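You operate a simulated robot arm through the tools that you are given. There is no shell and no other tool. Be economical: measure what you need, move in short steps, check, and stop when the job is done.

The job below is to be done with a simulated two-armed robot. You get a single attempt, and the scene is never put back.

Task
Put the grey foam block on the green mat away on the front of the far desk. Take the thick gold disc and put it on the long desk behind the black case. Pick up the tall blue jar with one hand, pass it to the other hand and put it on the right end of the near bench. Fetch the tall green jar and set it in the rimmed tray. Fetch the thick silver disc and set it on the high open shelf. Fetch the small wood block and set it on the dark sheet. Any order will do. Set down upright: tall blue jar.
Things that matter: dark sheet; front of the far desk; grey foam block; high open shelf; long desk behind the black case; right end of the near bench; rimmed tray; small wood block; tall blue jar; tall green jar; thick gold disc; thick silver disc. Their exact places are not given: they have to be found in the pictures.

The check looks at the end state, three seconds after you hand in, the way a careful person would. Anything else that was tipped, shoved, dropped, spilled or broken makes it a failure. Flat cloth is picked up by pressing the open fingertips on it (5 to 10 N) and closing them slowly along it; thin cloth reads only 2 to 8 mm in the jaws.

Robot
Two 7-joint arms with two-finger parallel grippers on one trunk, on a base that drives. Base frame: it is fixed to the floor where the robot stands at the start and does not move with it; the origin is under the middle of the robot, x ahead of it, y to its left, z up; the surface under the hand at the start is at about z = 840. Readings come in mm, degrees, newtons and seconds.
The left shoulder is at the start at [80, 131, 947], the right one opposite. With the tool pointing down near the work surface each hand reaches from about 400 to 860 mm from the robot's upright axis, wherever it stands, measured 20 degrees to its own side. Places, roughly: dark sheet (7x14x1 cm) [-1200, -2600, 1000]; front of the far desk [-8000, 2500, 800]; grey foam block (4x4x3 cm) [500, 0, 800]; high open shelf (31x21 cm) [800, 2660, 1420]; long desk behind the black case (22x20 cm) [-3980, 340, 800]; right end of the near bench [-1400, -2100, 900]; rimmed tray [500, -1000, 750]; small wood block (6x4x3 cm) [-1000, -2200, 900]; tall blue jar (8x8x12 cm) [600, -1600, 900]; tall green jar (8x8x12 cm) [600, -1500, 900]; thick gold disc (5x5x2 cm) [700, -1300, 800]; thick silver disc (5x5x2 cm) [800, -1600, 800]. Payload 1.57 kg a hand.
Tool frame (each hand has its own): the origin (TCP) lies between the finger pads and is the grasp point; the fingertips stand 30 mm ahead of it; z points along the fingers, y is the line along which they close. The gripper opens to 110 mm. The fingers are 24 mm wide and 12 mm thick; the gripper's body (48 by 112 mm) begins 78 mm behind the TCP.
Orientation is that of the tool frame in the base frame, as a unit quaternion [x, y, z, w]. With the fingers straight down and closing along the base's y, the tool's x points along the base's -x, its y along +y and its z along -z.

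Tools
- The arms move only by the tool apply_moves. It takes "left_targets", "right_targets" or both (then of equal length, played together; a hand with none holds still); each is a list of rows, each a list of 3 entries, a list of its own where there are three numbers: the shift along the base's x, y, z in mm, then the turn, a rotation vector about the base's x, y, z in degrees, then the finger opening in mm, from 0 to 110. In form: [[[x, y, z], [ax, ay, az], grip], ...]. A call has 1 to 12 rows; each row is the pose to reach, as a shift and turn from the pose commanded when the call began. A row lasts 0.2 s, in which the tool goes at most 50 mm and 8.6 degrees; a call with a longer step from one row to the next is refused whole, and so is a gripper value outside its range. A pose out of reach is approached as far as the arm can. The call stops where the force on the tool passes 40 N (or 10 N more than at its start, if that is more) or the arm is blocked; 0.2 s more then pass. The fingers move at their own pace (about 108 mm/s each) and stop on an object; they squeeze with about 34 N. The grip force told is the motor's: it shows also when the fingers shut on nothing. Time passes only in rows, and 0.2 s behind the last, so rows that repeat a pose let the fingers close. The reply holds the time, the measured pose of the TCP, the force on the tool along the base axes, the opening and the grip force, in the units named above and with some noise, with the torque about the TCP (base axes, N m) and any sound that the robot's microphone picked up.
- Cameras (640 x 400 px; columns grow to the right, rows downward): "scene" is now at [-64.2, -44.4, 1417.3]; the picture's right is [-0.51, -0.86, 0.00], its down [-0.50, 0.30, -0.82] and it looks along [0.70, -0.42, -0.58] (base axes); focal length 265 px, centre (320, 200). "left" rides on the left gripper at [70, -16, -141] in its tool frame; the picture's right is [0.23, 0.97, 0.00], its down [-0.85, 0.20, -0.48] and it looks along [-0.47, 0.11, 0.88] (tool axes); focal length 222 px, centre (320, 200). "right" rides on the right gripper at [70, 16, -141] in its tool frame; the picture's right is [-0.23, 0.97, 0.00], its down [-0.86, -0.20, -0.48] and it looks along [-0.47, -0.11, 0.88] (tool axes); focal length 222 px, centre (320, 200).
- capture(camera): a new picture of that camera. No time passes.
- roll_base(legs): drives the robot by 1 to 6 legs, each [ahead, left, turn to the left] in mm, mm and degrees, along the robot's own axes; the way and the turn of a leg run together, so that a leg with both is an arc; at most 1500 mm and 180 degrees a leg. The arms and the cameras ride along, it lands a little off, and it stops where it bumps. It gives what a move gives.
- head_to(pan, tilt): turns the head with the scene camera to pan (to the left, within 109 degrees either way) and tilt (down, from -29 to 69), counted from straight ahead of the robot. It gives what a move gives.
- locate(camera, pixels): for up to 12 pixels [column, row] of the newest picture of that camera ("zoom" is the newest enlarged one), the place [x, y, z] in the base frame of the surface seen there, good to about 2 mm. No time passes.
- zoom(camera, box): a new picture of the part [left, top, right, bottom] of that camera's present view, enlarged. No time passes.
- hand_in(): hands the job in; it is judged then, once.

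Go step by step. Measure first, check grasps and placings, and put right what went wrong. The budget is 131 turns and 154 pictures, counting those below and the enlarged ones. Unless the task says otherwise, let go and move clear before handing in.

The tools are called by a JSON object that holds its "method" and its "body". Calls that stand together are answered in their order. apply_moves: Moves the arms, as the interface text tells. Its arguments: {"type":"object","properties":{"left_targets":{"type":"array"},"right_targets":{"type":"array"}},"required":[]} The other tools are called the same way: roll_base (legs) drives the base; head_to (pan, tilt) turns the head that bears the scene camera; capture (camera) takes a picture; locate (camera, pixels) gives the place of the surface under pixels of a picture; zoom (camera, box) takes an enlarged picture of a part of a camera's view; hand_in () hands the job in.

At the start:

```text
t: 0.0
left_ee_pos: [572.8, -65.1, 1133.2]
left_ee_rot: [0.001, 1.0, 0.0, -0.001]
left_force: [-0.2, 0.8, -0.2]
left_moment: [-0.01, -0.03, 0.05]
left_width: 109.9
left_grasp_force: 0.1
right_ee_pos: [329.3, -504.6, 1101.1]
right_ee_rot: [0.0, 1.0, 0.0, 0.001]
right_force: [0.1, -0.2, 0.4]
right_moment: [0.01, 0.01, 0.0]
right_width: 109.7
right_grasp_force: 0.0
robot x, y, heading: [2.5, -1.3, 0.1]
head pan, tilt: [-31.0, 35.3]
```

scene: 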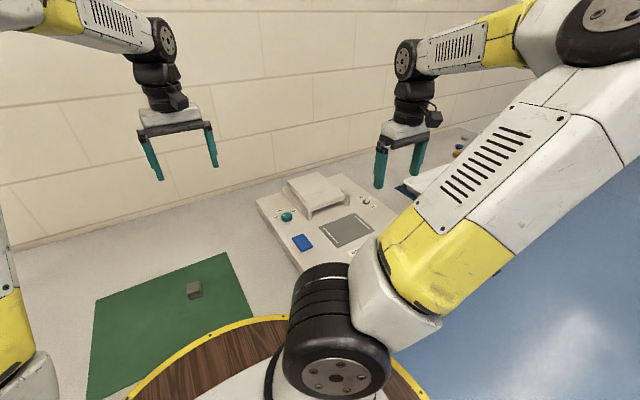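
right: 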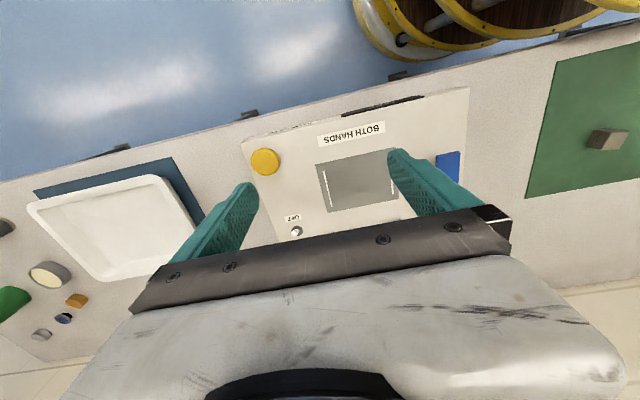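
left: 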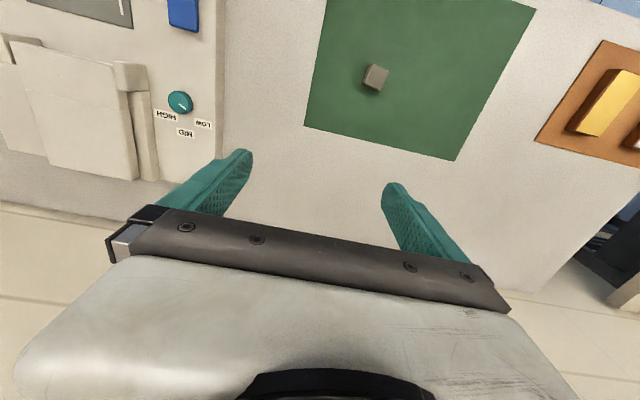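

The grey block shows at scene (194,289) and left (375,77); the tray and discs show at the left edge of the right picture. I'll locate these first.

{"method": "locate", "body": {"camera": "left", "pixels": [[375, 75], [366, 82], [386, 72], [340, 120], [450, 150], [600, 100]]}}

{"method": "locate", "body": {"camera": "right", "pixels": [[50, 272], [76, 300], [63, 318], [42, 334], [10, 300], [5, 228], [120, 230], [35, 208], [160, 180], [100, 275], [195, 240]]}}

{"method": "head_to", "body": {"pan": -75, "tilt": 25}}

{"method": "capture", "body": {"camera": "scene"}}

```text
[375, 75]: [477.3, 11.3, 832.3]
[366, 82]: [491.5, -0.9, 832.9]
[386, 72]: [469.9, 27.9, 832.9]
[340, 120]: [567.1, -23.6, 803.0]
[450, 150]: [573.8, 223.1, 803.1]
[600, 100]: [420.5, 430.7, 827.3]
```

```text
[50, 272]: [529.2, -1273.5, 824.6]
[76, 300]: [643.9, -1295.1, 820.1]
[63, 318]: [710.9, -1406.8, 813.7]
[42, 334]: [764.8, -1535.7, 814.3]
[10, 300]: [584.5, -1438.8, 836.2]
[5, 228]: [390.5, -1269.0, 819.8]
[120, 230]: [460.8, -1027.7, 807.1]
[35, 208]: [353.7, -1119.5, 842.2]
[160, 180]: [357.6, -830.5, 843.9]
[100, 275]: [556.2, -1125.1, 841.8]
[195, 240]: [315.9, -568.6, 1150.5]
```

```text
t: 1.1
left_ee_pos: [574.3, -64.6, 1131.8]
left_ee_rot: [0.0, 1.0, 0.001, 0.0]
left_force: [0.4, -0.5, 0.7]
left_moment: [0.02, 0.01, -0.03]
left_width: 110.0
left_grasp_force: 0.2
right_ee_pos: [329.5, -505.2, 1098.2]
right_ee_rot: [0.0, 1.0, 0.0, 0.0]
right_force: [0.5, -0.7, -1.0]
right_moment: [0.02, -0.02, -0.01]
right_width: 109.9
right_grasp_force: 0.1
robot x, y, heading: [3.3, -1.7, -0.1]
head pan, tilt: [-75.0, 25.0]
```

```text
150 pictures are left
```

scene: 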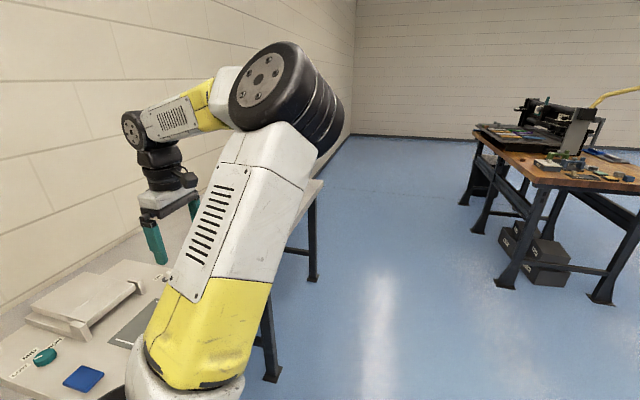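

The work counter holds discs and jars around x 530–770, y −1270..−1540. I'll slide right about 1250 mm to stand in front of them, then look.

{"method": "roll_base", "body": {"legs": [[0, -1250, 0]]}}

{"method": "head_to", "body": {"pan": -5, "tilt": 45}}

{"method": "capture", "body": {"camera": "scene"}}

{"method": "capture", "body": {"camera": "right"}}

{"method": "capture", "body": {"camera": "left"}}

```text
t: 7.4
left_ee_pos: [572.0, -1320.0, 1132.2]
left_ee_rot: [0.001, 1.0, 0.0, 0.0]
left_force: [-0.3, -0.3, 0.5]
left_moment: [-0.02, -0.02, -0.01]
left_width: 109.9
left_grasp_force: 0.2
right_ee_pos: [326.3, -1759.6, 1099.7]
right_ee_rot: [0.001, 1.0, 0.0, 0.0]
right_force: [0.2, -0.7, 0.0]
right_moment: [-0.05, -0.01, -0.03]
right_width: 110.0
right_grasp_force: 0.1
robot x, y, heading: [-4.4, -1253.5, -0.4]
head pan, tilt: [-75.0, 25.0]
```

```text
t: 8.8
left_ee_pos: [573.3, -1319.0, 1133.9]
left_ee_rot: [0.001, 1.0, 0.001, 0.0]
left_force: [0.6, 0.0, -0.1]
left_moment: [-0.03, 0.0, -0.01]
left_width: 110.1
left_grasp_force: 0.0
right_ee_pos: [326.2, -1759.8, 1098.3]
right_ee_rot: [0.0, 1.0, 0.0, 0.0]
right_force: [0.6, -0.3, 0.5]
right_moment: [0.0, 0.01, -0.01]
right_width: 110.0
right_grasp_force: 0.1
robot x, y, heading: [-2.9, -1251.5, -0.2]
head pan, tilt: [-5.0, 45.0]
```

```text
149 pictures are left
```

scene: 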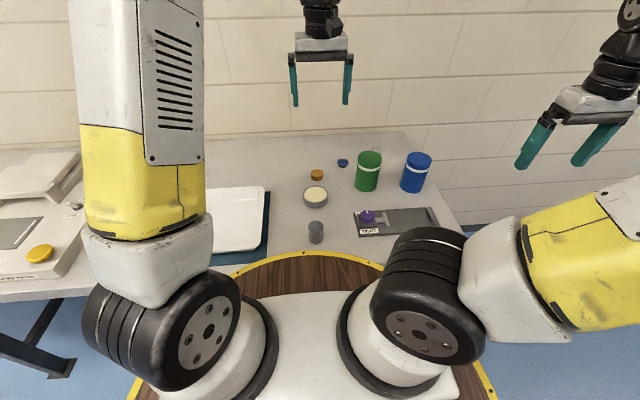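

```text
148 pictures are left
```

right: 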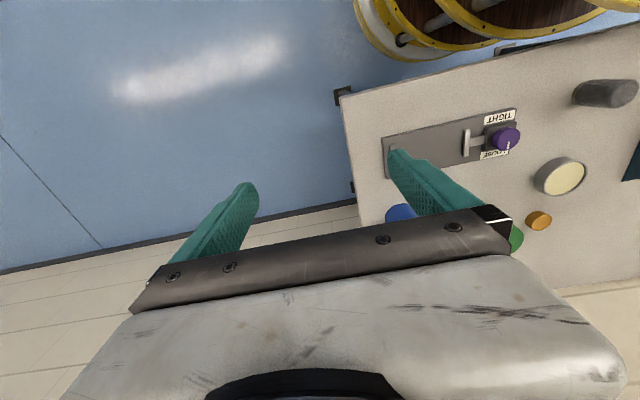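

```text
147 pictures are left
```

left: 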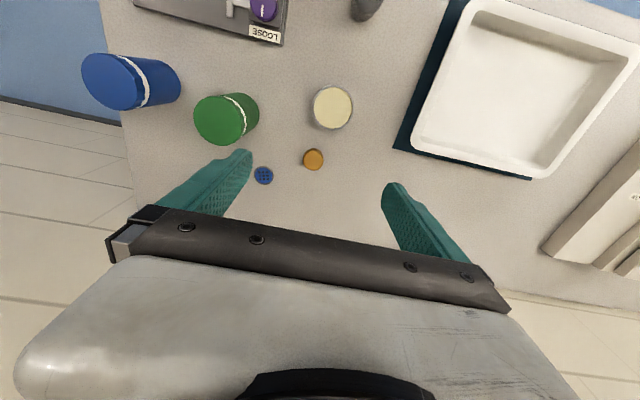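

The left view shows gold disc (313,160), blue (263,176) holed thing, a round pale-lidded tin, green and blue jars. The silver disc should be behind the green jar; I'll zoom.

{"method": "zoom", "body": {"camera": "scene", "box": [290, 120, 450, 220]}}

{"method": "locate", "body": {"camera": "left", "pixels": [[313, 158], [305, 158], [322, 158], [263, 176], [220, 118], [235, 120], [115, 82], [150, 85], [333, 108]]}}

{"method": "locate", "body": {"camera": "scene", "pixels": [[370, 156], [368, 175], [358, 162], [381, 160], [420, 158], [405, 162], [430, 164], [317, 173], [400, 140], [230, 200], [270, 190], [350, 225]]}}

```text
4.00 times, centred on (370, 170) of scene
```

zoom: 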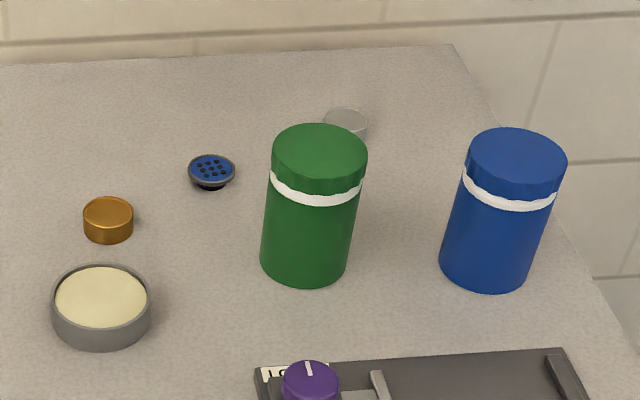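

```text
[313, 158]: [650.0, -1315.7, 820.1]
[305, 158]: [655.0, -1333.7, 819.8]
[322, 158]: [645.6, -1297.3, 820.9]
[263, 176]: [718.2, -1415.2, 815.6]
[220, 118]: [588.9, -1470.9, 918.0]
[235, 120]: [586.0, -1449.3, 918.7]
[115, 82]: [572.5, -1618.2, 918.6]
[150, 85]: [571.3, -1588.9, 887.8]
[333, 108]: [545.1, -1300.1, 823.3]
```

```text
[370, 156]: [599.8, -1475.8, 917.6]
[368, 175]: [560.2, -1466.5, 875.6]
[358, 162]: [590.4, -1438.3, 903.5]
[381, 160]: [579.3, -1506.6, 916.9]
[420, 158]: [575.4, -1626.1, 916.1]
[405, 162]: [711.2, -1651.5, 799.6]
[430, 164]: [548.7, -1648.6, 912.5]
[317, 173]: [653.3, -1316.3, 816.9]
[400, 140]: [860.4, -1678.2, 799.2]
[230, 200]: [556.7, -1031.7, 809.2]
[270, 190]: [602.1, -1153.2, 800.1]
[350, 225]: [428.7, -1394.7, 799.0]
```

Silver disc sits behind the green jar at zoom (346,118). I'll locate key jar tops and bases in the zoom.

{"method": "locate", "body": {"camera": "zoom", "pixels": [[319, 150], [275, 150], [364, 152], [319, 126], [516, 155], [470, 155], [565, 160], [516, 131], [346, 115], [326, 118], [366, 118], [107, 210]]}}

{"method": "locate", "body": {"camera": "scene", "pixels": [[200, 190], [262, 190], [257, 250], [240, 215], [265, 225]]}}

```text
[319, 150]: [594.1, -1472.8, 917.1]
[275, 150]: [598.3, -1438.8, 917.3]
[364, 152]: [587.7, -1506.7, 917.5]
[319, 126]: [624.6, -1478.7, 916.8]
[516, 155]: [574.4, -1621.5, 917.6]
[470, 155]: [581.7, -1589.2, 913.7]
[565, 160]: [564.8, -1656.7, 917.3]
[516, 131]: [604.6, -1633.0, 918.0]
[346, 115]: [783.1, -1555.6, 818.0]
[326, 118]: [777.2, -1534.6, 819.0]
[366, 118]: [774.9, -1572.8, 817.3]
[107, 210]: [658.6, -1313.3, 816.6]
```

```text
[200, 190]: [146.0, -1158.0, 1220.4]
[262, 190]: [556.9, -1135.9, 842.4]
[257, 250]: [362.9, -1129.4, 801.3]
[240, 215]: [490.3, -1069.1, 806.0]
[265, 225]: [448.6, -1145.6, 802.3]
```

Green jar centre ≈ (593,−1473), top 918; tray floor 806 with rim 842. I'll take the green jar with the left hand from above.

{"method": "apply_moves", "body": {"left_targets": [[[7, -45, 0], [0, 0, 0], 110], [[14, -90, 0], [0, 0, 0], 110], [[20, -135, 0], [0, 0, 0], 110], [[20, -154, -20], [0, 0, 0], 110], [[20, -154, -65], [0, 0, 0], 110], [[20, -154, -110], [0, 0, 0], 110], [[20, -154, -130], [0, 0, 0], 110]]}}

{"method": "capture", "body": {"camera": "left"}}

{"method": "capture", "body": {"camera": "scene"}}

```text
t: 10.4
left_ee_pos: [593.6, -1474.3, 1004.1]
left_ee_rot: [0.001, 1.0, -0.001, 0.001]
left_force: [-0.1, -0.3, 0.0]
left_moment: [0.02, 0.01, -0.03]
left_width: 110.1
left_grasp_force: 0.1
right_ee_pos: [326.9, -1759.9, 1098.6]
right_ee_rot: [0.0, 1.0, 0.0, 0.0]
right_force: [0.2, 0.5, -0.7]
right_moment: [0.03, 0.0, 0.03]
right_width: 110.1
right_grasp_force: 0.1
robot x, y, heading: [-1.5, -1252.3, 0.2]
head pan, tilt: [-5.0, 45.0]
```

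```text
145 pictures are left
```

left: 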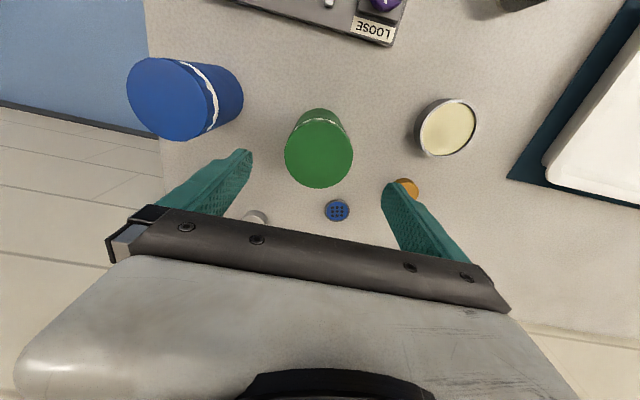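

```text
144 pictures are left
```

scene: 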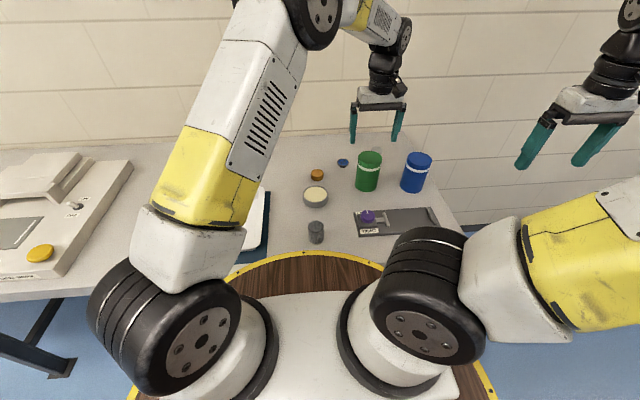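

The hand is above the green jar; quick check of the jar's top edges in the left picture, then go down.

{"method": "locate", "body": {"camera": "left", "pixels": [[319, 155], [288, 155], [350, 155], [319, 185], [319, 122], [256, 214]]}}

{"method": "apply_moves", "body": {"left_targets": [[[0, 1, -45], [0, 0, 0], 110], [[0, 1, -90], [0, 0, 0], 110], [[0, 1, -135], [0, 0, 0], 110], [[0, 1, -145], [0, 0, 0], 110]]}}

```text
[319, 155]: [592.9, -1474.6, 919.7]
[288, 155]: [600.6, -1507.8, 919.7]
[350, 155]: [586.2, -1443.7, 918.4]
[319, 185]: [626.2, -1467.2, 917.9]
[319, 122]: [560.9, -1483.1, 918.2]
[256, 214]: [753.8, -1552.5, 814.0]
```

```text
t: 11.4
left_ee_pos: [592.4, -1472.0, 858.3]
left_ee_rot: [0.001, 1.0, 0.0, 0.001]
left_force: [-0.5, -0.2, 0.6]
left_moment: [0.02, -0.03, 0.04]
left_width: 110.2
left_grasp_force: 0.0
right_ee_pos: [326.3, -1759.6, 1099.0]
right_ee_rot: [0.0, 1.0, 0.0, -0.001]
right_force: [-0.6, 0.3, 0.3]
right_moment: [-0.02, 0.0, -0.02]
right_width: 110.0
right_grasp_force: 0.1
robot x, y, heading: [-0.4, -1255.6, -0.0]
head pan, tilt: [-5.0, 45.0]
```

Centred on the jar. Close and lift.

{"method": "apply_moves", "body": {"left_targets": [[[0, 0, 0], [0, 0, 0], 60], [[0, 0, 0], [0, 0, 0], 50], [[0, 0, 0], [0, 0, 0], 45], [[0, 0, 2], [0, 0, 0], 45], [[0, 0, 30], [0, 0, 0], 45], [[0, 0, 75], [0, 0, 0], 45], [[0, 0, 120], [0, 0, 0], 45]]}}

{"method": "capture", "body": {"camera": "left"}}

```text
t: 13.0
left_ee_pos: [593.4, -1471.9, 976.6]
left_ee_rot: [0.001, 1.0, 0.001, -0.001]
left_force: [0.5, 0.1, -3.8]
left_moment: [0.04, 0.01, -0.02]
left_width: 72.6
left_grasp_force: 33.9
right_ee_pos: [327.6, -1759.7, 1099.4]
right_ee_rot: [0.001, 1.0, 0.001, 0.0]
right_force: [-0.2, -0.1, 0.1]
right_moment: [0.0, 0.06, -0.01]
right_width: 110.1
right_grasp_force: 0.0
robot x, y, heading: [1.2, -1254.0, -0.1]
head pan, tilt: [-5.0, 45.0]
```

```text
143 pictures are left
```

left: 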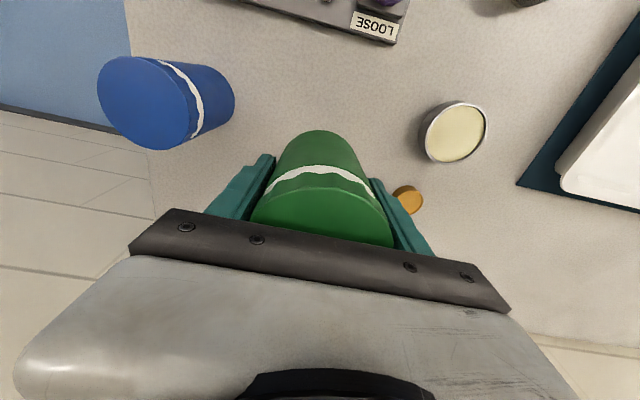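

Jar held (72.6 mm, ~4 N). Carry to over the tray centre, about (460,−985).

{"method": "apply_moves", "body": {"left_targets": [[[-13, 46, 0], [0, 0, 0], 45], [[-26, 92, 0], [0, 0, 0], 45], [[-39, 138, 0], [0, 0, 0], 45], [[-52, 184, 0], [0, 0, 0], 45], [[-65, 230, 0], [0, 0, 0], 45], [[-78, 276, 0], [0, 0, 0], 45], [[-91, 322, 0], [0, 0, 0], 45], [[-104, 368, 0], [0, 0, 0], 45], [[-117, 414, 0], [0, 0, 0], 45], [[-130, 460, 0], [0, 0, 0], 45], [[-133, 487, 0], [0, 0, 0], 45]]}}

{"method": "head_to", "body": {"pan": 25, "tilt": 45}}

{"method": "capture", "body": {"camera": "left"}}

{"method": "capture", "body": {"camera": "scene"}}

```text
t: 15.4
left_ee_pos: [458.5, -983.8, 978.4]
left_ee_rot: [0.001, 1.0, 0.001, 0.0]
left_force: [0.0, 0.6, -3.9]
left_moment: [-0.01, 0.01, -0.03]
left_width: 72.7
left_grasp_force: 34.2
right_ee_pos: [326.1, -1759.2, 1098.1]
right_ee_rot: [0.001, 1.0, -0.001, 0.0]
right_force: [0.7, 0.0, -0.4]
right_moment: [0.02, -0.01, 0.02]
right_width: 110.1
right_grasp_force: 0.1
robot x, y, heading: [0.4, -1249.8, -0.0]
head pan, tilt: [-5.0, 45.0]
```

```text
t: 16.4
left_ee_pos: [459.1, -984.7, 977.4]
left_ee_rot: [0.0, 1.0, 0.0, 0.0]
left_force: [-0.4, 0.1, -4.0]
left_moment: [-0.03, -0.01, 0.03]
left_width: 72.7
left_grasp_force: 33.5
right_ee_pos: [326.6, -1759.4, 1100.1]
right_ee_rot: [0.001, 1.0, 0.0, 0.0]
right_force: [-0.2, -0.6, -0.1]
right_moment: [-0.01, 0.0, 0.0]
right_width: 109.8
right_grasp_force: 0.0
robot x, y, heading: [1.3, -1256.9, 0.1]
head pan, tilt: [25.0, 45.0]
```

```text
142 pictures are left
```

left: 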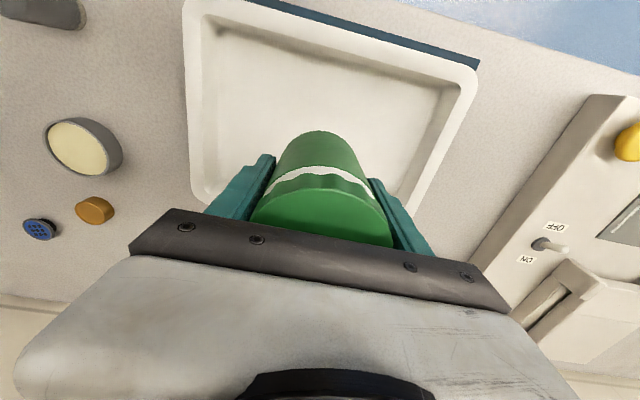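

```text
141 pictures are left
```

scene: 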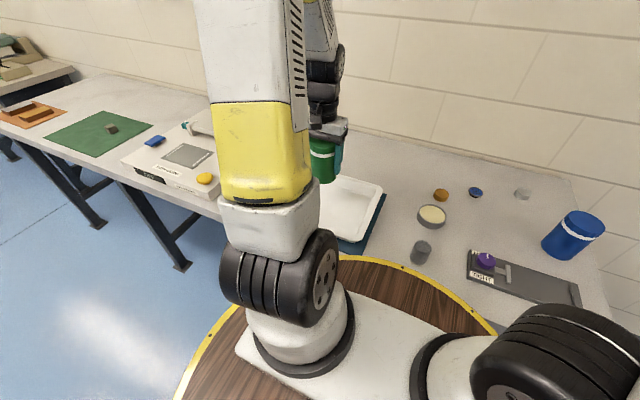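

Locating the tray rim in the left picture to confirm the drop spot.

{"method": "locate", "body": {"camera": "left", "pixels": [[193, 12], [462, 78], [197, 190], [300, 80], [420, 180], [210, 130], [250, 30], [420, 100]]}}

```text
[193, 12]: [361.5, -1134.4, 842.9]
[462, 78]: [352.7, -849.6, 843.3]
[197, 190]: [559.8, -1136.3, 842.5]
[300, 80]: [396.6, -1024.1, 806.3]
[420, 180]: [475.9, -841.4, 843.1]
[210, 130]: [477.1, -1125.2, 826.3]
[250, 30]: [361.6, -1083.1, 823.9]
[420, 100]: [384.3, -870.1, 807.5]
```

Tray centre is (456,−990), so the jar is centred. Lower to the floor at 806.5 (TCP ≈ 865).

{"method": "apply_moves", "body": {"left_targets": [[[-2, -4, -45], [0, 0, 0], 45], [[-2, -4, -90], [0, 0, 0], 45], [[-2, -4, -104], [0, 0, 0], 45], [[-2, -4, -109], [0, 0, 0], 45], [[-2, -4, -112], [0, 0, 0], 45]]}}

```text
t: 17.6
left_ee_pos: [457.9, -987.8, 866.2]
left_ee_rot: [0.001, 1.0, 0.001, 0.0]
left_force: [-2.5, 2.4, 10.1]
left_moment: [0.41, -0.06, 0.03]
left_width: 72.8
left_grasp_force: 34.5
right_ee_pos: [325.8, -1759.8, 1099.1]
right_ee_rot: [0.001, 1.0, 0.0, 0.0]
right_force: [-0.7, 0.2, -0.2]
right_moment: [-0.02, 0.0, -0.02]
right_width: 110.0
right_grasp_force: 0.1
robot x, y, heading: [-3.5, -1254.7, -0.1]
head pan, tilt: [25.0, 45.0]
```

Contact made (10 N up). Open and rise.

{"method": "apply_moves", "body": {"left_targets": [[[0, 0, 0], [0, 0, 0], 80], [[0, 0, 0], [0, 0, 0], 105], [[0, 0, 1], [0, 0, 0], 105], [[0, 0, 30], [0, 0, 0], 105], [[0, 0, 75], [0, 0, 0], 105], [[0, 0, 120], [0, 0, 0], 105], [[0, 0, 165], [0, 0, 0], 105]]}}

{"method": "capture", "body": {"camera": "left"}}

```text
t: 19.2
left_ee_pos: [456.9, -989.8, 1030.6]
left_ee_rot: [0.001, 1.0, 0.0, 0.0]
left_force: [-0.2, 0.3, 0.7]
left_moment: [0.01, 0.03, 0.0]
left_width: 104.8
left_grasp_force: 0.1
right_ee_pos: [327.6, -1759.8, 1099.4]
right_ee_rot: [0.001, 1.0, 0.0, 0.0]
right_force: [0.9, -0.4, 0.3]
right_moment: [0.0, 0.0, 0.01]
right_width: 109.8
right_grasp_force: 0.1
robot x, y, heading: [1.9, -1253.0, -0.1]
head pan, tilt: [25.0, 45.0]
```

```text
140 pictures are left
```

left: 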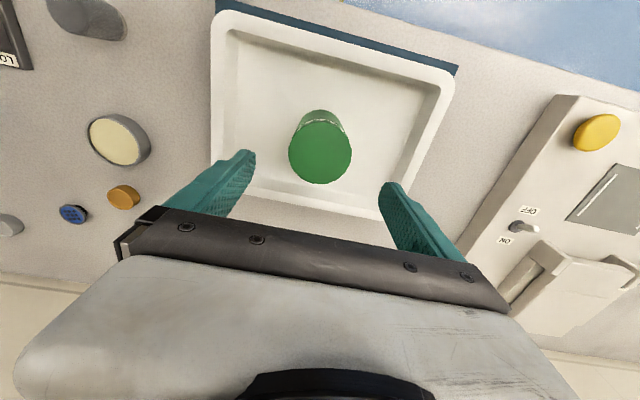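

Green jar stands centred in the tray. Now move the right hand over the blue jar, turning it 90° so it closes along x (room for a side handover).

{"method": "apply_moves", "body": {"right_targets": [[[22, 12, 0], [0, 0, 8.2], 110], [[44, 25, 0], [0, 0, 16.4], 110], [[67, 37, 0], [0, 0, 24.6], 110], [[89, 50, 0], [0, 0, 32.8], 110], [[111, 62, 0], [0, 0, 41], 110], [[134, 75, 0], [0, 0, 49.2], 110], [[156, 87, 0], [0, 0, 57.4], 110], [[178, 100, 0], [0, 0, 65.6], 110], [[200, 112, 0], [0, 0, 73.8], 110], [[222, 125, 0], [0, 0, 82], 110], [[246, 137, 0], [0, 0, 90], 110], [[246, 137, -40], [0, 0, 90], 110]]}}

{"method": "head_to", "body": {"pan": -10, "tilt": 40}}

{"method": "capture", "body": {"camera": "right"}}

{"method": "capture", "body": {"camera": "scene"}}

```text
t: 21.8
left_ee_pos: [455.9, -988.9, 1030.9]
left_ee_rot: [0.001, 1.0, 0.0, 0.001]
left_force: [-0.3, -0.8, -0.2]
left_moment: [-0.06, -0.02, -0.02]
left_width: 105.3
left_grasp_force: 0.1
right_ee_pos: [571.8, -1624.5, 1058.5]
right_ee_rot: [-0.706, 0.708, 0.0, 0.0]
right_force: [-0.2, 0.8, 0.1]
right_moment: [-0.05, 0.02, -0.04]
right_width: 109.9
right_grasp_force: 0.0
robot x, y, heading: [0.9, -1252.7, 0.1]
head pan, tilt: [25.0, 45.0]
```

```text
t: 22.8
left_ee_pos: [456.0, -990.6, 1030.2]
left_ee_rot: [0.001, 1.0, 0.0, 0.0]
left_force: [-0.3, -0.2, 0.5]
left_moment: [0.02, -0.01, 0.0]
left_width: 105.3
left_grasp_force: 0.0
right_ee_pos: [571.0, -1625.4, 1058.2]
right_ee_rot: [-0.706, 0.708, 0.0, 0.0]
right_force: [0.6, -0.1, 0.3]
right_moment: [0.02, 0.0, -0.02]
right_width: 110.1
right_grasp_force: 0.0
robot x, y, heading: [-2.0, -1253.3, -0.1]
head pan, tilt: [-10.0, 40.0]
```

```text
139 pictures are left
```

right: 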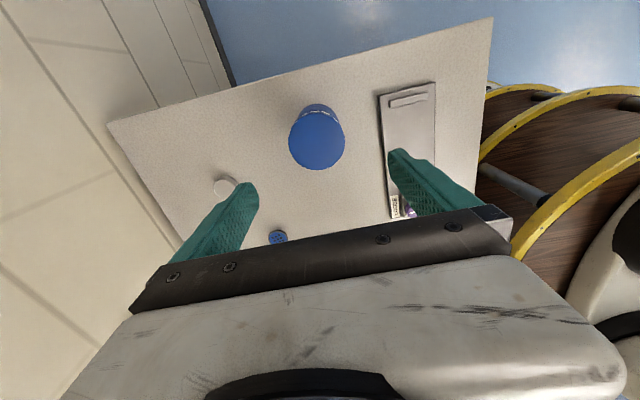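

```text
138 pictures are left
```

scene: 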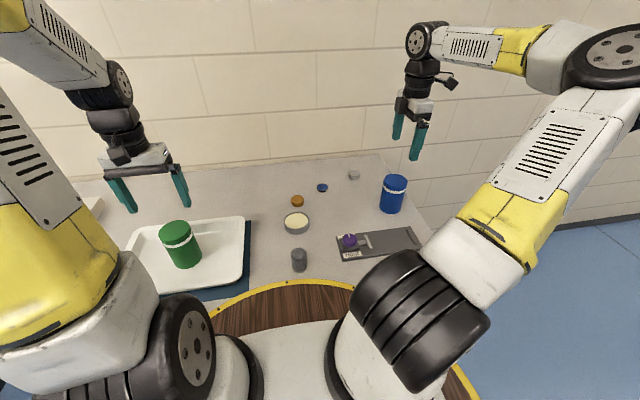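

{"method": "locate", "body": {"camera": "right", "pixels": [[317, 140], [290, 140], [343, 140], [317, 167], [317, 113], [225, 184]]}}

```text
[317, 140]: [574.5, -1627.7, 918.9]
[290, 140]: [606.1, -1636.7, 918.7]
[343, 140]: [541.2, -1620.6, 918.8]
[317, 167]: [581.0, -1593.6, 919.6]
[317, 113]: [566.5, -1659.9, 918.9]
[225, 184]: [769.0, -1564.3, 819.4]
```

Jar top centre (574,−1626). Go down to z 898, close on the upper part.

{"method": "apply_moves", "body": {"right_targets": [[[2, -1, -45], [0, 0, 0], 110], [[2, -1, -90], [0, 0, 0], 110], [[2, -1, -135], [0, 0, 0], 110], [[2, -1, -160], [0, 0, 0], 110], [[2, -1, -160], [0, 0, 0], 60], [[2, -1, -160], [0, 0, 0], 45], [[2, -1, -160], [0, 0, 0], 45], [[2, -1, -140], [0, 0, 0], 45], [[2, -1, -100], [0, 0, 0], 45], [[2, -1, -55], [0, 0, 0], 45], [[2, -1, -10], [0, 0, 0], 45]]}}

{"method": "capture", "body": {"camera": "scene"}}

```text
t: 25.2
left_ee_pos: [455.9, -990.1, 1031.3]
left_ee_rot: [0.001, 1.0, 0.0, 0.001]
left_force: [0.3, -0.1, 0.3]
left_moment: [0.03, 0.04, 0.03]
left_width: 105.4
left_grasp_force: 0.2
right_ee_pos: [573.4, -1624.2, 1048.3]
right_ee_rot: [-0.707, 0.707, 0.001, 0.0]
right_force: [0.2, -1.5, -5.0]
right_moment: [0.03, 0.0, 0.02]
right_width: 74.2
right_grasp_force: 33.9
robot x, y, heading: [0.6, -1254.0, -0.3]
head pan, tilt: [-10.0, 40.0]
```

```text
137 pictures are left
```

scene: 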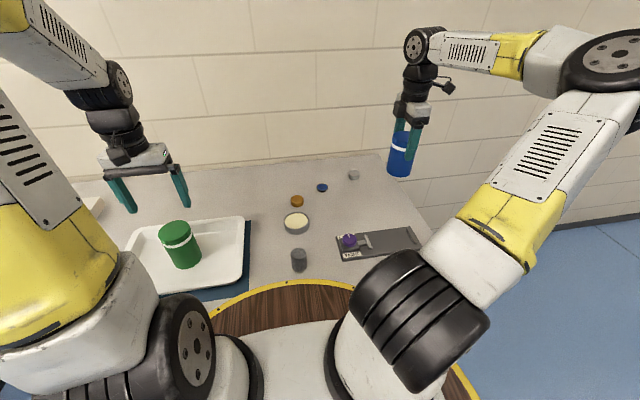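

Blue jar held (74 mm, ~5 N). Bring it toward the middle while turning the left hand for a side grip.

{"method": "apply_moves", "body": {"left_targets": [[[5, 10, 5], [0, 0, 8.2], 105], [[10, 20, 10], [0, 0, 16.4], 105], [[15, 30, 15], [0, 0, 24.6], 105], [[20, 40, 20], [0, 0, 32.8], 105], [[25, 50, 25], [0, 0, 41], 105], [[30, 60, 30], [0, 0, 49.2], 105], [[35, 60, 30], [0, 0, 57.4], 105], [[40, 60, 30], [0, 0, 65.6], 105], [[42, 60, 30], [0, 0, 73.8], 105], [[44, 60, 30], [0, 0, 82], 105], [[44, 60, 30], [0, 0, 90], 105]], "right_targets": [[[-7, 20, 3], [0, 0, 0], 45], [[-14, 40, 6], [0, 0, 0], 45], [[-21, 60, 9], [0, 0, 0], 45], [[-28, 80, 12], [0, 0, 0], 45], [[-35, 100, 15], [0, 0, 0], 45], [[-42, 120, 18], [0, 0, 0], 45], [[-49, 140, 21], [0, 0, 0], 45], [[-56, 160, 24], [0, 0, 0], 45], [[-63, 180, 27], [0, 0, 0], 45], [[-70, 200, 30], [0, 0, 0], 45], [[-73, 224, 35], [0, 0, 0], 45]]}}

{"method": "apply_moves", "body": {"left_targets": [[[0, 0, 0], [-8.57, 0, 0], 105], [[0, 0, 0], [-17.14, 0, 0], 105], [[0, 0, 0], [-25.7, 0, 0], 105], [[0, 0, 0], [-34.3, 0, 0], 105], [[0, 0, 0], [-42.85, 0, 0], 105], [[0, 0, 0], [-51.4, 0, 0], 105], [[0, 0, 0], [-60, 0, 0], 105]]}}

{"method": "capture", "body": {"camera": "scene"}}

{"method": "capture", "body": {"camera": "left"}}

```text
t: 27.6
left_ee_pos: [501.3, -930.2, 1059.6]
left_ee_rot: [0.708, -0.706, 0.0, 0.0]
left_force: [0.5, -0.1, 0.5]
left_moment: [0.04, 0.01, 0.0]
left_width: 105.4
left_grasp_force: 0.0
right_ee_pos: [501.7, -1398.1, 1085.5]
right_ee_rot: [-0.706, 0.708, 0.0, 0.0]
right_force: [0.3, 0.2, -4.1]
right_moment: [0.03, -0.01, -0.02]
right_width: 74.4
right_grasp_force: 33.8
robot x, y, heading: [-1.2, -1252.5, -0.4]
head pan, tilt: [-10.0, 40.0]
```

```text
t: 29.2
left_ee_pos: [501.4, -930.3, 1061.0]
left_ee_rot: [-0.611, 0.612, -0.355, -0.354]
left_force: [-0.4, -0.4, 1.2]
left_moment: [0.02, 0.01, -0.02]
left_width: 105.1
left_grasp_force: 0.1
right_ee_pos: [502.4, -1398.3, 1085.3]
right_ee_rot: [-0.706, 0.708, 0.0, 0.0]
right_force: [-0.1, 0.4, -4.0]
right_moment: [0.01, 0.0, 0.03]
right_width: 74.1
right_grasp_force: 34.1
robot x, y, heading: [1.0, -1257.7, -0.0]
head pan, tilt: [-10.0, 40.0]
```

```text
136 pictures are left
```

scene: 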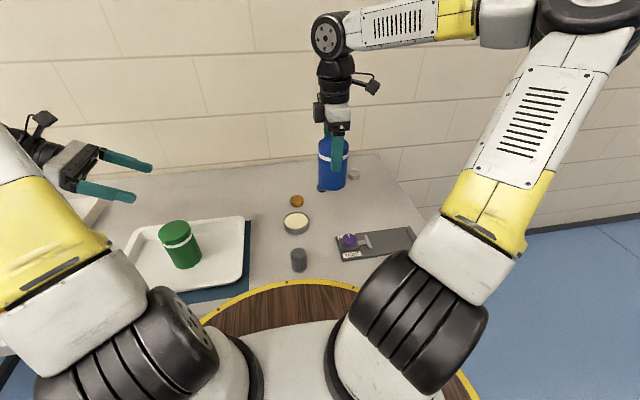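

```text
135 pictures are left
```

left: 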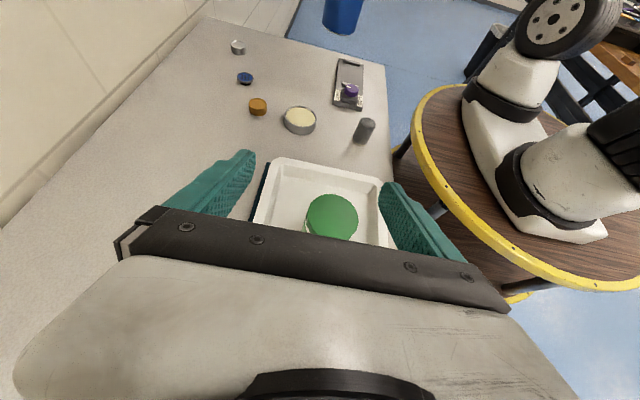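

Pose is right. Bring the hands together: first to a stand-off about 120 mm, then check.

{"method": "apply_moves", "body": {"left_targets": [[[0, -40, -8], [0, 0, 0], 105], [[0, -80, -16], [0, 0, 0], 105], [[0, -120, -24], [0, 0, 0], 105], [[0, -160, -32], [0, 0, 0], 105], [[0, -200, -37], [0, 0, 0], 105], [[0, -235, -37], [0, 0, 0], 105], [[0, -270, -37], [0, 0, 0], 105]], "right_targets": [[[0, 15, 0], [0, 0, 0], 45], [[0, 30, 0], [0, 0, 0], 45], [[0, 45, 0], [0, 0, 0], 45], [[0, 60, 0], [0, 0, 0], 45], [[0, 70, 0], [0, 0, 0], 45], [[0, 78, 0], [0, 0, 0], 45], [[0, 78, 0], [0, 0, 0], 45]]}}

{"method": "capture", "body": {"camera": "left"}}

{"method": "capture", "body": {"camera": "scene"}}

```text
t: 30.8
left_ee_pos: [502.7, -1198.9, 1022.9]
left_ee_rot: [0.613, -0.612, 0.354, 0.353]
left_force: [0.4, 0.0, 0.0]
left_moment: [0.01, 0.02, -0.01]
left_width: 105.0
left_grasp_force: 0.1
right_ee_pos: [500.6, -1369.9, 1085.5]
right_ee_rot: [-0.707, 0.707, -0.001, 0.0]
right_force: [0.3, 1.0, -4.0]
right_moment: [0.0, 0.0, 0.03]
right_width: 74.2
right_grasp_force: 33.9
right hand out of reach, approached as far as the arm can: row 3, 4, 5, 6, 7
robot x, y, heading: [2.8, -1251.3, 0.1]
head pan, tilt: [-10.0, 40.0]
```

```text
134 pictures are left
```

left: 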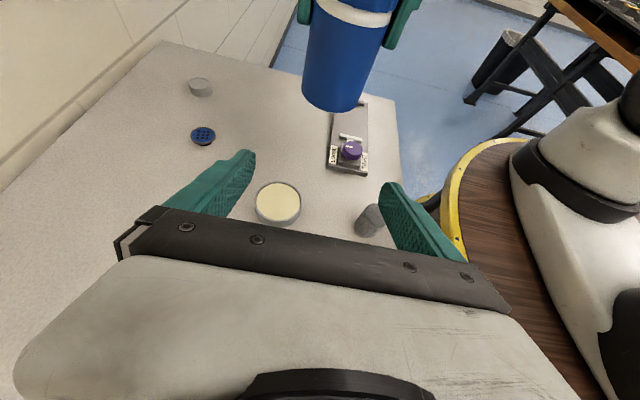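

```text
133 pictures are left
```

scene: 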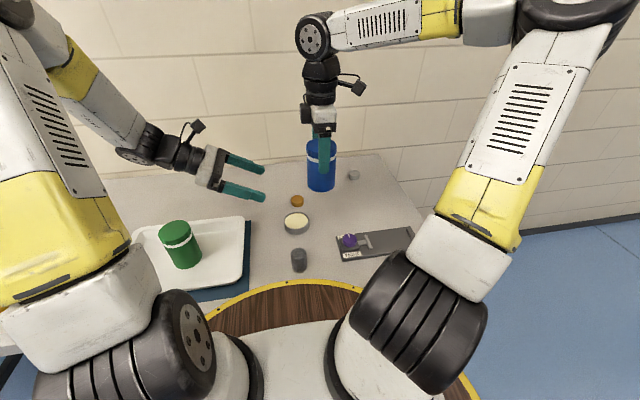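

The right hand stops at y −1370 (limit), so the left goes to it: 171 mm along −y, at jar height 35 mm, then close.

{"method": "apply_moves", "body": {"left_targets": [[[-1, -40, 0], [0, 0, 0], 105], [[-2, -80, 0], [0, 0, 0], 105], [[-2, -115, 0], [0, 0, 0], 105], [[-2, -145, 0], [0, 0, 0], 105], [[-2, -170, 0], [0, 0, 0], 105]]}}

{"method": "capture", "body": {"camera": "left"}}

{"method": "zoom", "body": {"camera": "scene", "box": [240, 80, 400, 240]}}

```text
t: 32.0
left_ee_pos: [502.4, -1371.5, 1024.0]
left_ee_rot: [0.613, -0.612, 0.355, 0.353]
left_force: [-0.3, 0.0, 0.1]
left_moment: [0.01, 0.0, 0.0]
left_width: 105.3
left_grasp_force: 0.0
right_ee_pos: [501.0, -1369.0, 1085.5]
right_ee_rot: [-0.707, 0.708, -0.001, 0.0]
right_force: [0.3, 0.6, -4.8]
right_moment: [0.01, -0.02, -0.02]
right_width: 74.2
right_grasp_force: 34.4
robot x, y, heading: [1.9, -1253.4, -0.2]
head pan, tilt: [-10.0, 40.0]
```

```text
132 pictures are left
```

left: 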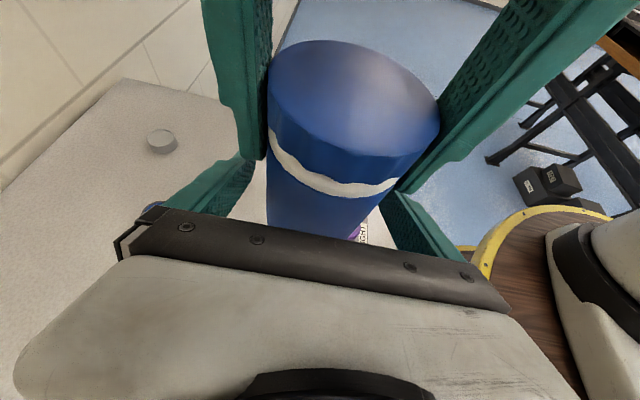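

```text
2.50 times, centred on (320, 160) of scene
```

zoom: 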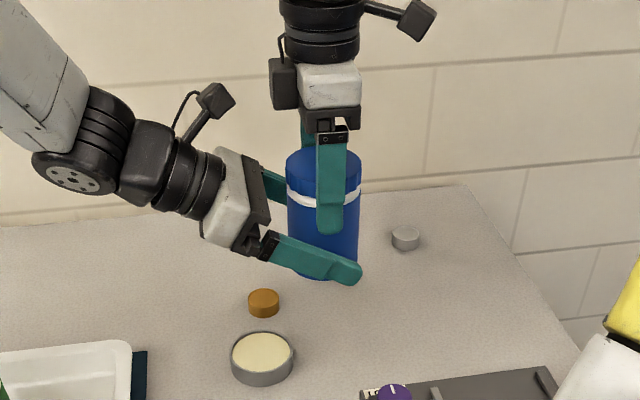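

The left fingers straddle the jar below the right fingers. Close the left, then check before the right lets go.

{"method": "apply_moves", "body": {"left_targets": [[[-1, 0, 0], [0, 0, 0], 75], [[-1, 0, 0], [0, 0, 0], 50], [[-1, 0, 0], [0, 0, 0], 45], [[-1, 0, 0], [0, 0, 0], 45]]}}

```text
t: 33.0
left_ee_pos: [501.4, -1368.3, 1023.6]
left_ee_rot: [0.613, -0.613, 0.353, 0.353]
left_force: [18.7, -6.4, 0.5]
left_moment: [0.42, 0.63, 0.01]
left_width: 69.9
left_grasp_force: 34.0
right_ee_pos: [501.0, -1368.8, 1083.6]
right_ee_rot: [-0.707, 0.707, 0.001, -0.001]
right_force: [-19.0, 6.3, -0.7]
right_moment: [0.01, 0.51, -0.03]
right_width: 74.3
right_grasp_force: 34.1
robot x, y, heading: [0.8, -1256.3, -0.1]
head pan, tilt: [-10.0, 40.0]
```

Both hold it with a small side load (19 N in x). Ease the left +1.5 mm, then open the right and lift it clear.

{"method": "apply_moves", "body": {"left_targets": [[[1.5, 0, 0], [0, 0, 0], 45], [[1.5, 0, 0], [0, 0, 0], 45], [[1.5, 0, 0], [0, 0, 0], 45], [[1.5, 0, 0], [0, 0, 0], 45]], "right_targets": [[[0, 0, 0], [0, 0, 0], 45], [[0, 0, 0], [0, 0, 0], 60], [[0, 0, 0], [0, 0, 0], 85], [[0, 0, 0], [0, 0, 0], 105]]}}

{"method": "capture", "body": {"camera": "left"}}

```text
t: 34.0
left_ee_pos: [500.8, -1370.1, 1023.4]
left_ee_rot: [-0.611, 0.613, -0.353, -0.354]
left_force: [-0.6, 0.2, -0.6]
left_moment: [-0.01, -0.01, 0.0]
left_width: 69.9
left_grasp_force: 34.0
right_ee_pos: [501.6, -1370.8, 1085.0]
right_ee_rot: [-0.707, 0.707, 0.0, 0.0]
right_force: [0.0, -0.2, 0.2]
right_moment: [0.05, 0.02, 0.02]
right_width: 105.0
right_grasp_force: 0.0
robot x, y, heading: [-3.3, -1254.6, -0.1]
head pan, tilt: [-10.0, 40.0]
```

```text
130 pictures are left
```

left: 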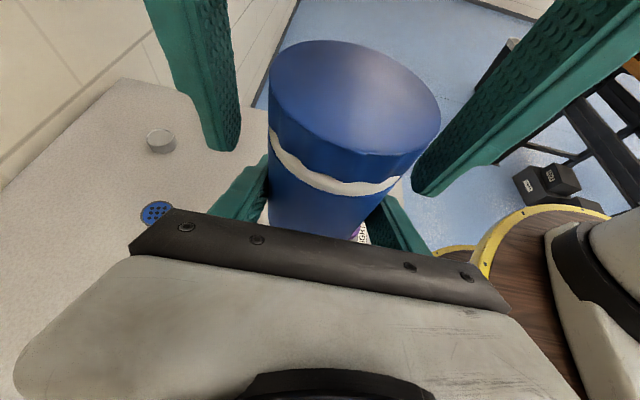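

Right fingers are clear; raise the right hand 150 mm and recheck left load.

{"method": "apply_moves", "body": {"right_targets": [[[0, 0, 40], [0, 0, 0], 105], [[0, 0, 80], [0, 0, 0], 105], [[0, -30, 110], [0, 0, 0], 105], [[0, -60, 110], [0, 0, 0], 105], [[0, -90, 110], [0, 0, 0], 105]]}}

{"method": "capture", "body": {"camera": "left"}}

{"method": "zoom", "body": {"camera": "scene", "box": [240, 80, 400, 240]}}

```text
t: 35.2
left_ee_pos: [501.2, -1370.1, 1024.1]
left_ee_rot: [-0.612, 0.613, -0.354, -0.354]
left_force: [0.9, -0.1, -1.0]
left_moment: [-0.04, 0.02, -0.01]
left_width: 69.9
left_grasp_force: 34.1
right_ee_pos: [501.4, -1458.5, 1195.5]
right_ee_rot: [-0.706, 0.708, 0.0, 0.0]
right_force: [0.2, 0.1, -0.4]
right_moment: [-0.01, -0.01, 0.03]
right_width: 104.9
right_grasp_force: 0.1
robot x, y, heading: [-1.2, -1258.4, -0.5]
head pan, tilt: [-10.0, 40.0]
```

```text
129 pictures are left
```

left: 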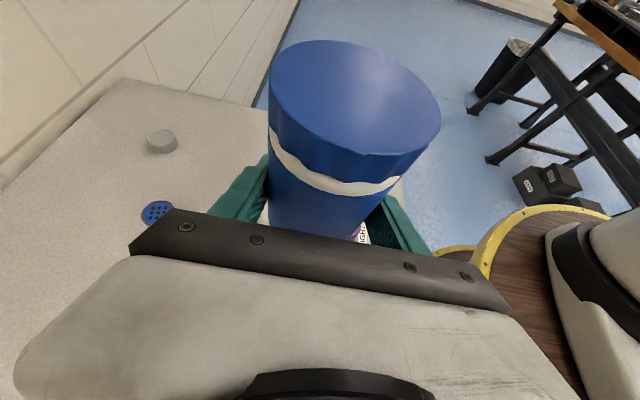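

```text
2.50 times, centred on (320, 160) of scene
```

zoom: 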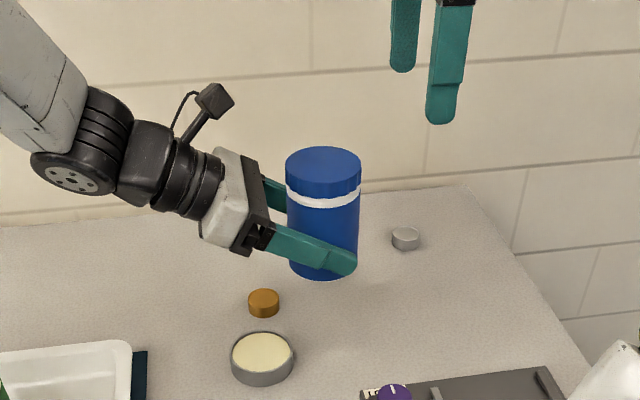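

Handover done, jar upright in the left hand. Retract the left, turn the right back to close along y, then slide the base left 150 mm so the gold disc is well within the right hand's reach.

{"method": "apply_moves", "body": {"left_targets": [[[-6, 20, 5], [0, 0, 0], 45], [[-12, 40, 10], [0, 0, 0], 45], [[-18, 60, 15], [0, 0, 0], 45], [[-24, 80, 20], [0, 0, 0], 45], [[-30, 100, 25], [0, 0, 0], 45], [[-36, 120, 30], [0, 0, 0], 45], [[-42, 140, 35], [0, 0, 0], 45], [[-48, 160, 40], [0, 0, 0], 45], [[-54, 180, 45], [0, 0, 0], 45], [[-60, 200, 50], [0, 0, 0], 45], [[-60, 220, 50], [0, 0, 0], 45]], "right_targets": [[[0, 0, 0], [0, 0, -8.2], 100], [[0, 0, 0], [0, 0, -16.4], 100], [[0, 0, 0], [0, 0, -24.6], 100], [[0, 0, 0], [0, 0, -32.8], 100], [[0, 0, 0], [0, 0, -41], 100], [[0, 0, 0], [0, 0, -49.2], 100], [[0, 0, 0], [0, 0, -57.4], 100], [[0, 0, 0], [0, 0, -65.6], 100], [[0, 0, 0], [0, 0, -73.8], 100], [[0, 0, 0], [0, 0, -82], 100], [[0, 0, 0], [0, 0, -90], 100]]}}

{"method": "roll_base", "body": {"legs": [[0, 150, 0]]}}

{"method": "capture", "body": {"camera": "scene"}}

{"method": "capture", "body": {"camera": "right"}}

```text
t: 37.6
left_ee_pos: [440.9, -1149.0, 1073.7]
left_ee_rot: [-0.612, 0.612, -0.354, -0.353]
left_force: [0.1, 0.4, -4.3]
left_moment: [0.03, -0.02, -0.01]
left_width: 70.2
left_grasp_force: 33.9
right_ee_pos: [500.6, -1458.8, 1193.4]
right_ee_rot: [0.003, 1.0, 0.0, 0.0]
right_force: [0.0, -0.7, 0.2]
right_moment: [0.06, 0.03, 0.0]
right_width: 100.2
right_grasp_force: 0.0
robot x, y, heading: [-5.2, -1254.6, -0.1]
head pan, tilt: [-10.0, 40.0]
```

```text
t: 39.0
left_ee_pos: [441.2, -1000.0, 1075.0]
left_ee_rot: [-0.611, 0.614, -0.353, -0.354]
left_force: [0.8, 0.0, -5.1]
left_moment: [0.01, 0.01, 0.03]
left_width: 70.1
left_grasp_force: 34.2
right_ee_pos: [500.8, -1308.8, 1193.7]
right_ee_rot: [0.0, 1.0, 0.001, 0.001]
right_force: [0.2, -0.2, -1.1]
right_moment: [0.03, -0.01, -0.02]
right_width: 100.3
right_grasp_force: 0.1
robot x, y, heading: [-1.3, -1102.7, -0.1]
head pan, tilt: [-10.0, 40.0]
```

```text
127 pictures are left
```

scene: 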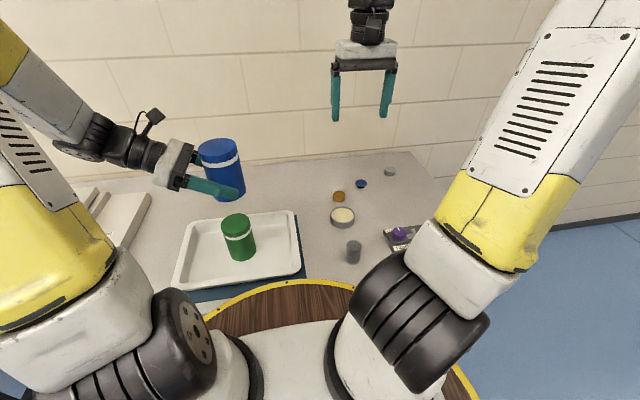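

```text
126 pictures are left
```

right: 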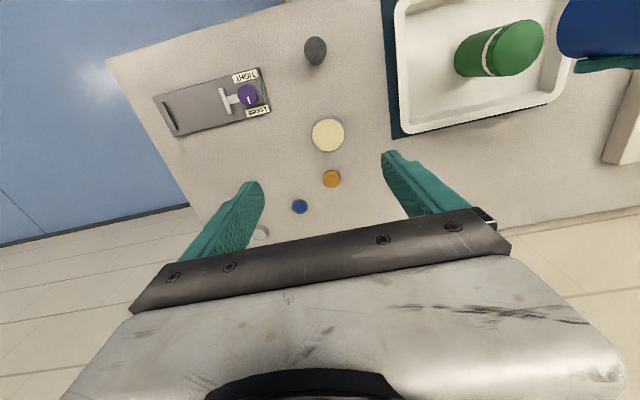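

Locate the gold disc in the right picture and approach.

{"method": "locate", "body": {"camera": "right", "pixels": [[332, 178], [324, 178], [340, 178], [332, 171], [332, 186]]}}

{"method": "apply_moves", "body": {"right_targets": [[[38, 0, -25], [0, 0, 0], 90], [[76, 0, -50], [0, 0, 0], 90], [[110, -2, -80], [0, 0, 0], 90], [[150, -4, -110], [0, 0, 0], 90], [[150, -4, -155], [0, 0, 0], 90], [[150, -4, -200], [0, 0, 0], 90], [[150, -4, -245], [0, 0, 0], 90]]}}

{"method": "capture", "body": {"camera": "right"}}

```text
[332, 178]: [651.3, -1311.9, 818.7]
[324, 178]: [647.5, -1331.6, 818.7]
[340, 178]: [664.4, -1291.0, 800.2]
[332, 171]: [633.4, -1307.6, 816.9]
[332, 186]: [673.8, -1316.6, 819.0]
```

```text
t: 40.6
left_ee_pos: [441.1, -999.6, 1074.4]
left_ee_rot: [-0.612, 0.613, -0.354, -0.353]
left_force: [-1.0, 0.1, -4.7]
left_moment: [0.02, -0.02, 0.03]
left_width: 70.3
left_grasp_force: 33.9
right_ee_pos: [628.1, -1334.8, 962.5]
right_ee_rot: [0.002, 1.0, 0.001, 0.001]
right_force: [-0.3, 0.0, -0.2]
right_moment: [-0.03, 0.0, 0.02]
right_width: 90.0
right_grasp_force: 0.0
right hand out of reach, approached as far as the arm can: row 3, 4, 5, 6, 7
robot x, y, heading: [1.7, -1104.5, 0.0]
head pan, tilt: [-10.0, 40.0]
```

```text
125 pictures are left
```

right: 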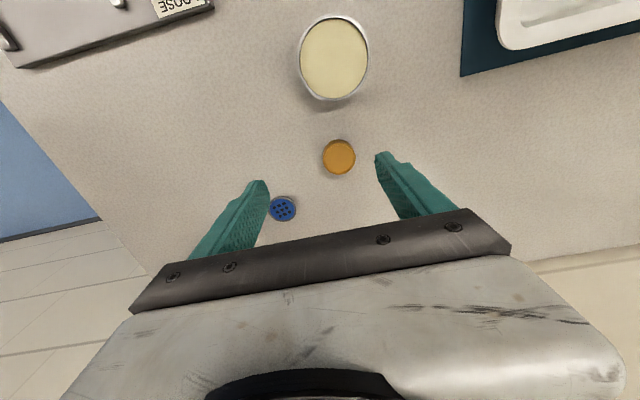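

The right hand fell short at row 3 (higher up); try finishing the lateral from here.

{"method": "apply_moves", "body": {"right_targets": [[[5, 4, -15], [0, 0, 0], 90], [[12, 10, -30], [0, 0, 0], 90], [[23, 21, -40], [0, 0, 0], 90], [[23, 21, -60], [0, 0, 0], 90]]}}

```text
t: 41.6
left_ee_pos: [441.6, -999.5, 1073.9]
left_ee_rot: [-0.612, 0.613, -0.354, -0.353]
left_force: [-0.1, -0.4, -4.3]
left_moment: [0.01, -0.05, 0.03]
left_width: 70.0
left_grasp_force: 34.5
right_ee_pos: [641.3, -1341.8, 911.1]
right_ee_rot: [0.004, 1.0, 0.001, 0.001]
right_force: [0.0, -0.8, 1.2]
right_moment: [0.01, -0.01, 0.01]
right_width: 90.1
right_grasp_force: 0.2
right hand out of reach, approached as far as the arm can: row 1, 2, 3, 4
robot x, y, heading: [-0.8, -1106.9, -0.2]
head pan, tilt: [-10.0, 40.0]
```

The right hand is at its inner limit; the base should move further left by 90 mm so the disc lies about 20° to its own side.

{"method": "roll_base", "body": {"legs": [[0, 90, 0]]}}

{"method": "apply_moves", "body": {"right_targets": [[[0, -20, 0], [0, 0, 0], 90], [[0, -40, 0], [0, 0, 0], 90], [[0, -40, 0], [0, 0, 0], 90]]}}

{"method": "capture", "body": {"camera": "right"}}

```text
t: 42.7
left_ee_pos: [440.7, -907.5, 1074.2]
left_ee_rot: [0.612, -0.612, 0.354, 0.353]
left_force: [0.4, -0.6, -4.9]
left_moment: [0.01, 0.03, 0.01]
left_width: 69.7
left_grasp_force: 34.4
right_ee_pos: [641.1, -1249.5, 910.2]
right_ee_rot: [0.002, 1.0, 0.0, 0.0]
right_force: [-0.5, -0.5, -0.5]
right_moment: [-0.03, 0.0, -0.01]
right_width: 89.8
right_grasp_force: 0.0
robot x, y, heading: [-3.9, -1013.9, 0.2]
head pan, tilt: [-10.0, 40.0]
```

```text
t: 43.5
left_ee_pos: [441.8, -906.8, 1074.1]
left_ee_rot: [0.613, -0.612, 0.354, 0.353]
left_force: [-0.3, 0.4, -5.4]
left_moment: [-0.05, -0.03, 0.01]
left_width: 69.9
left_grasp_force: 34.0
right_ee_pos: [640.6, -1289.2, 911.3]
right_ee_rot: [0.003, 1.0, 0.0, 0.0]
right_force: [0.1, -0.2, -0.7]
right_moment: [-0.01, -0.01, 0.01]
right_width: 89.8
right_grasp_force: 0.1
robot x, y, heading: [-0.8, -1012.6, -0.2]
head pan, tilt: [-10.0, 40.0]
```

```text
124 pictures are left
```

right: 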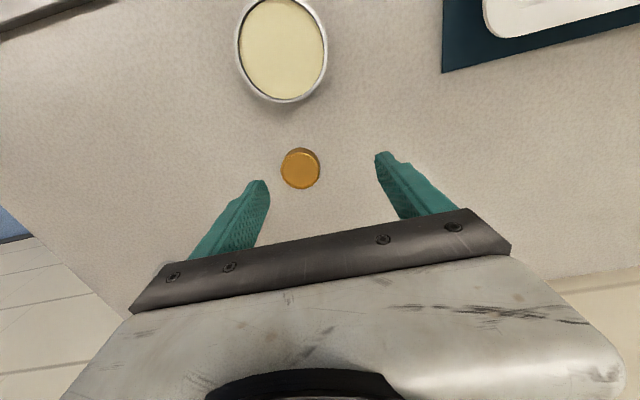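

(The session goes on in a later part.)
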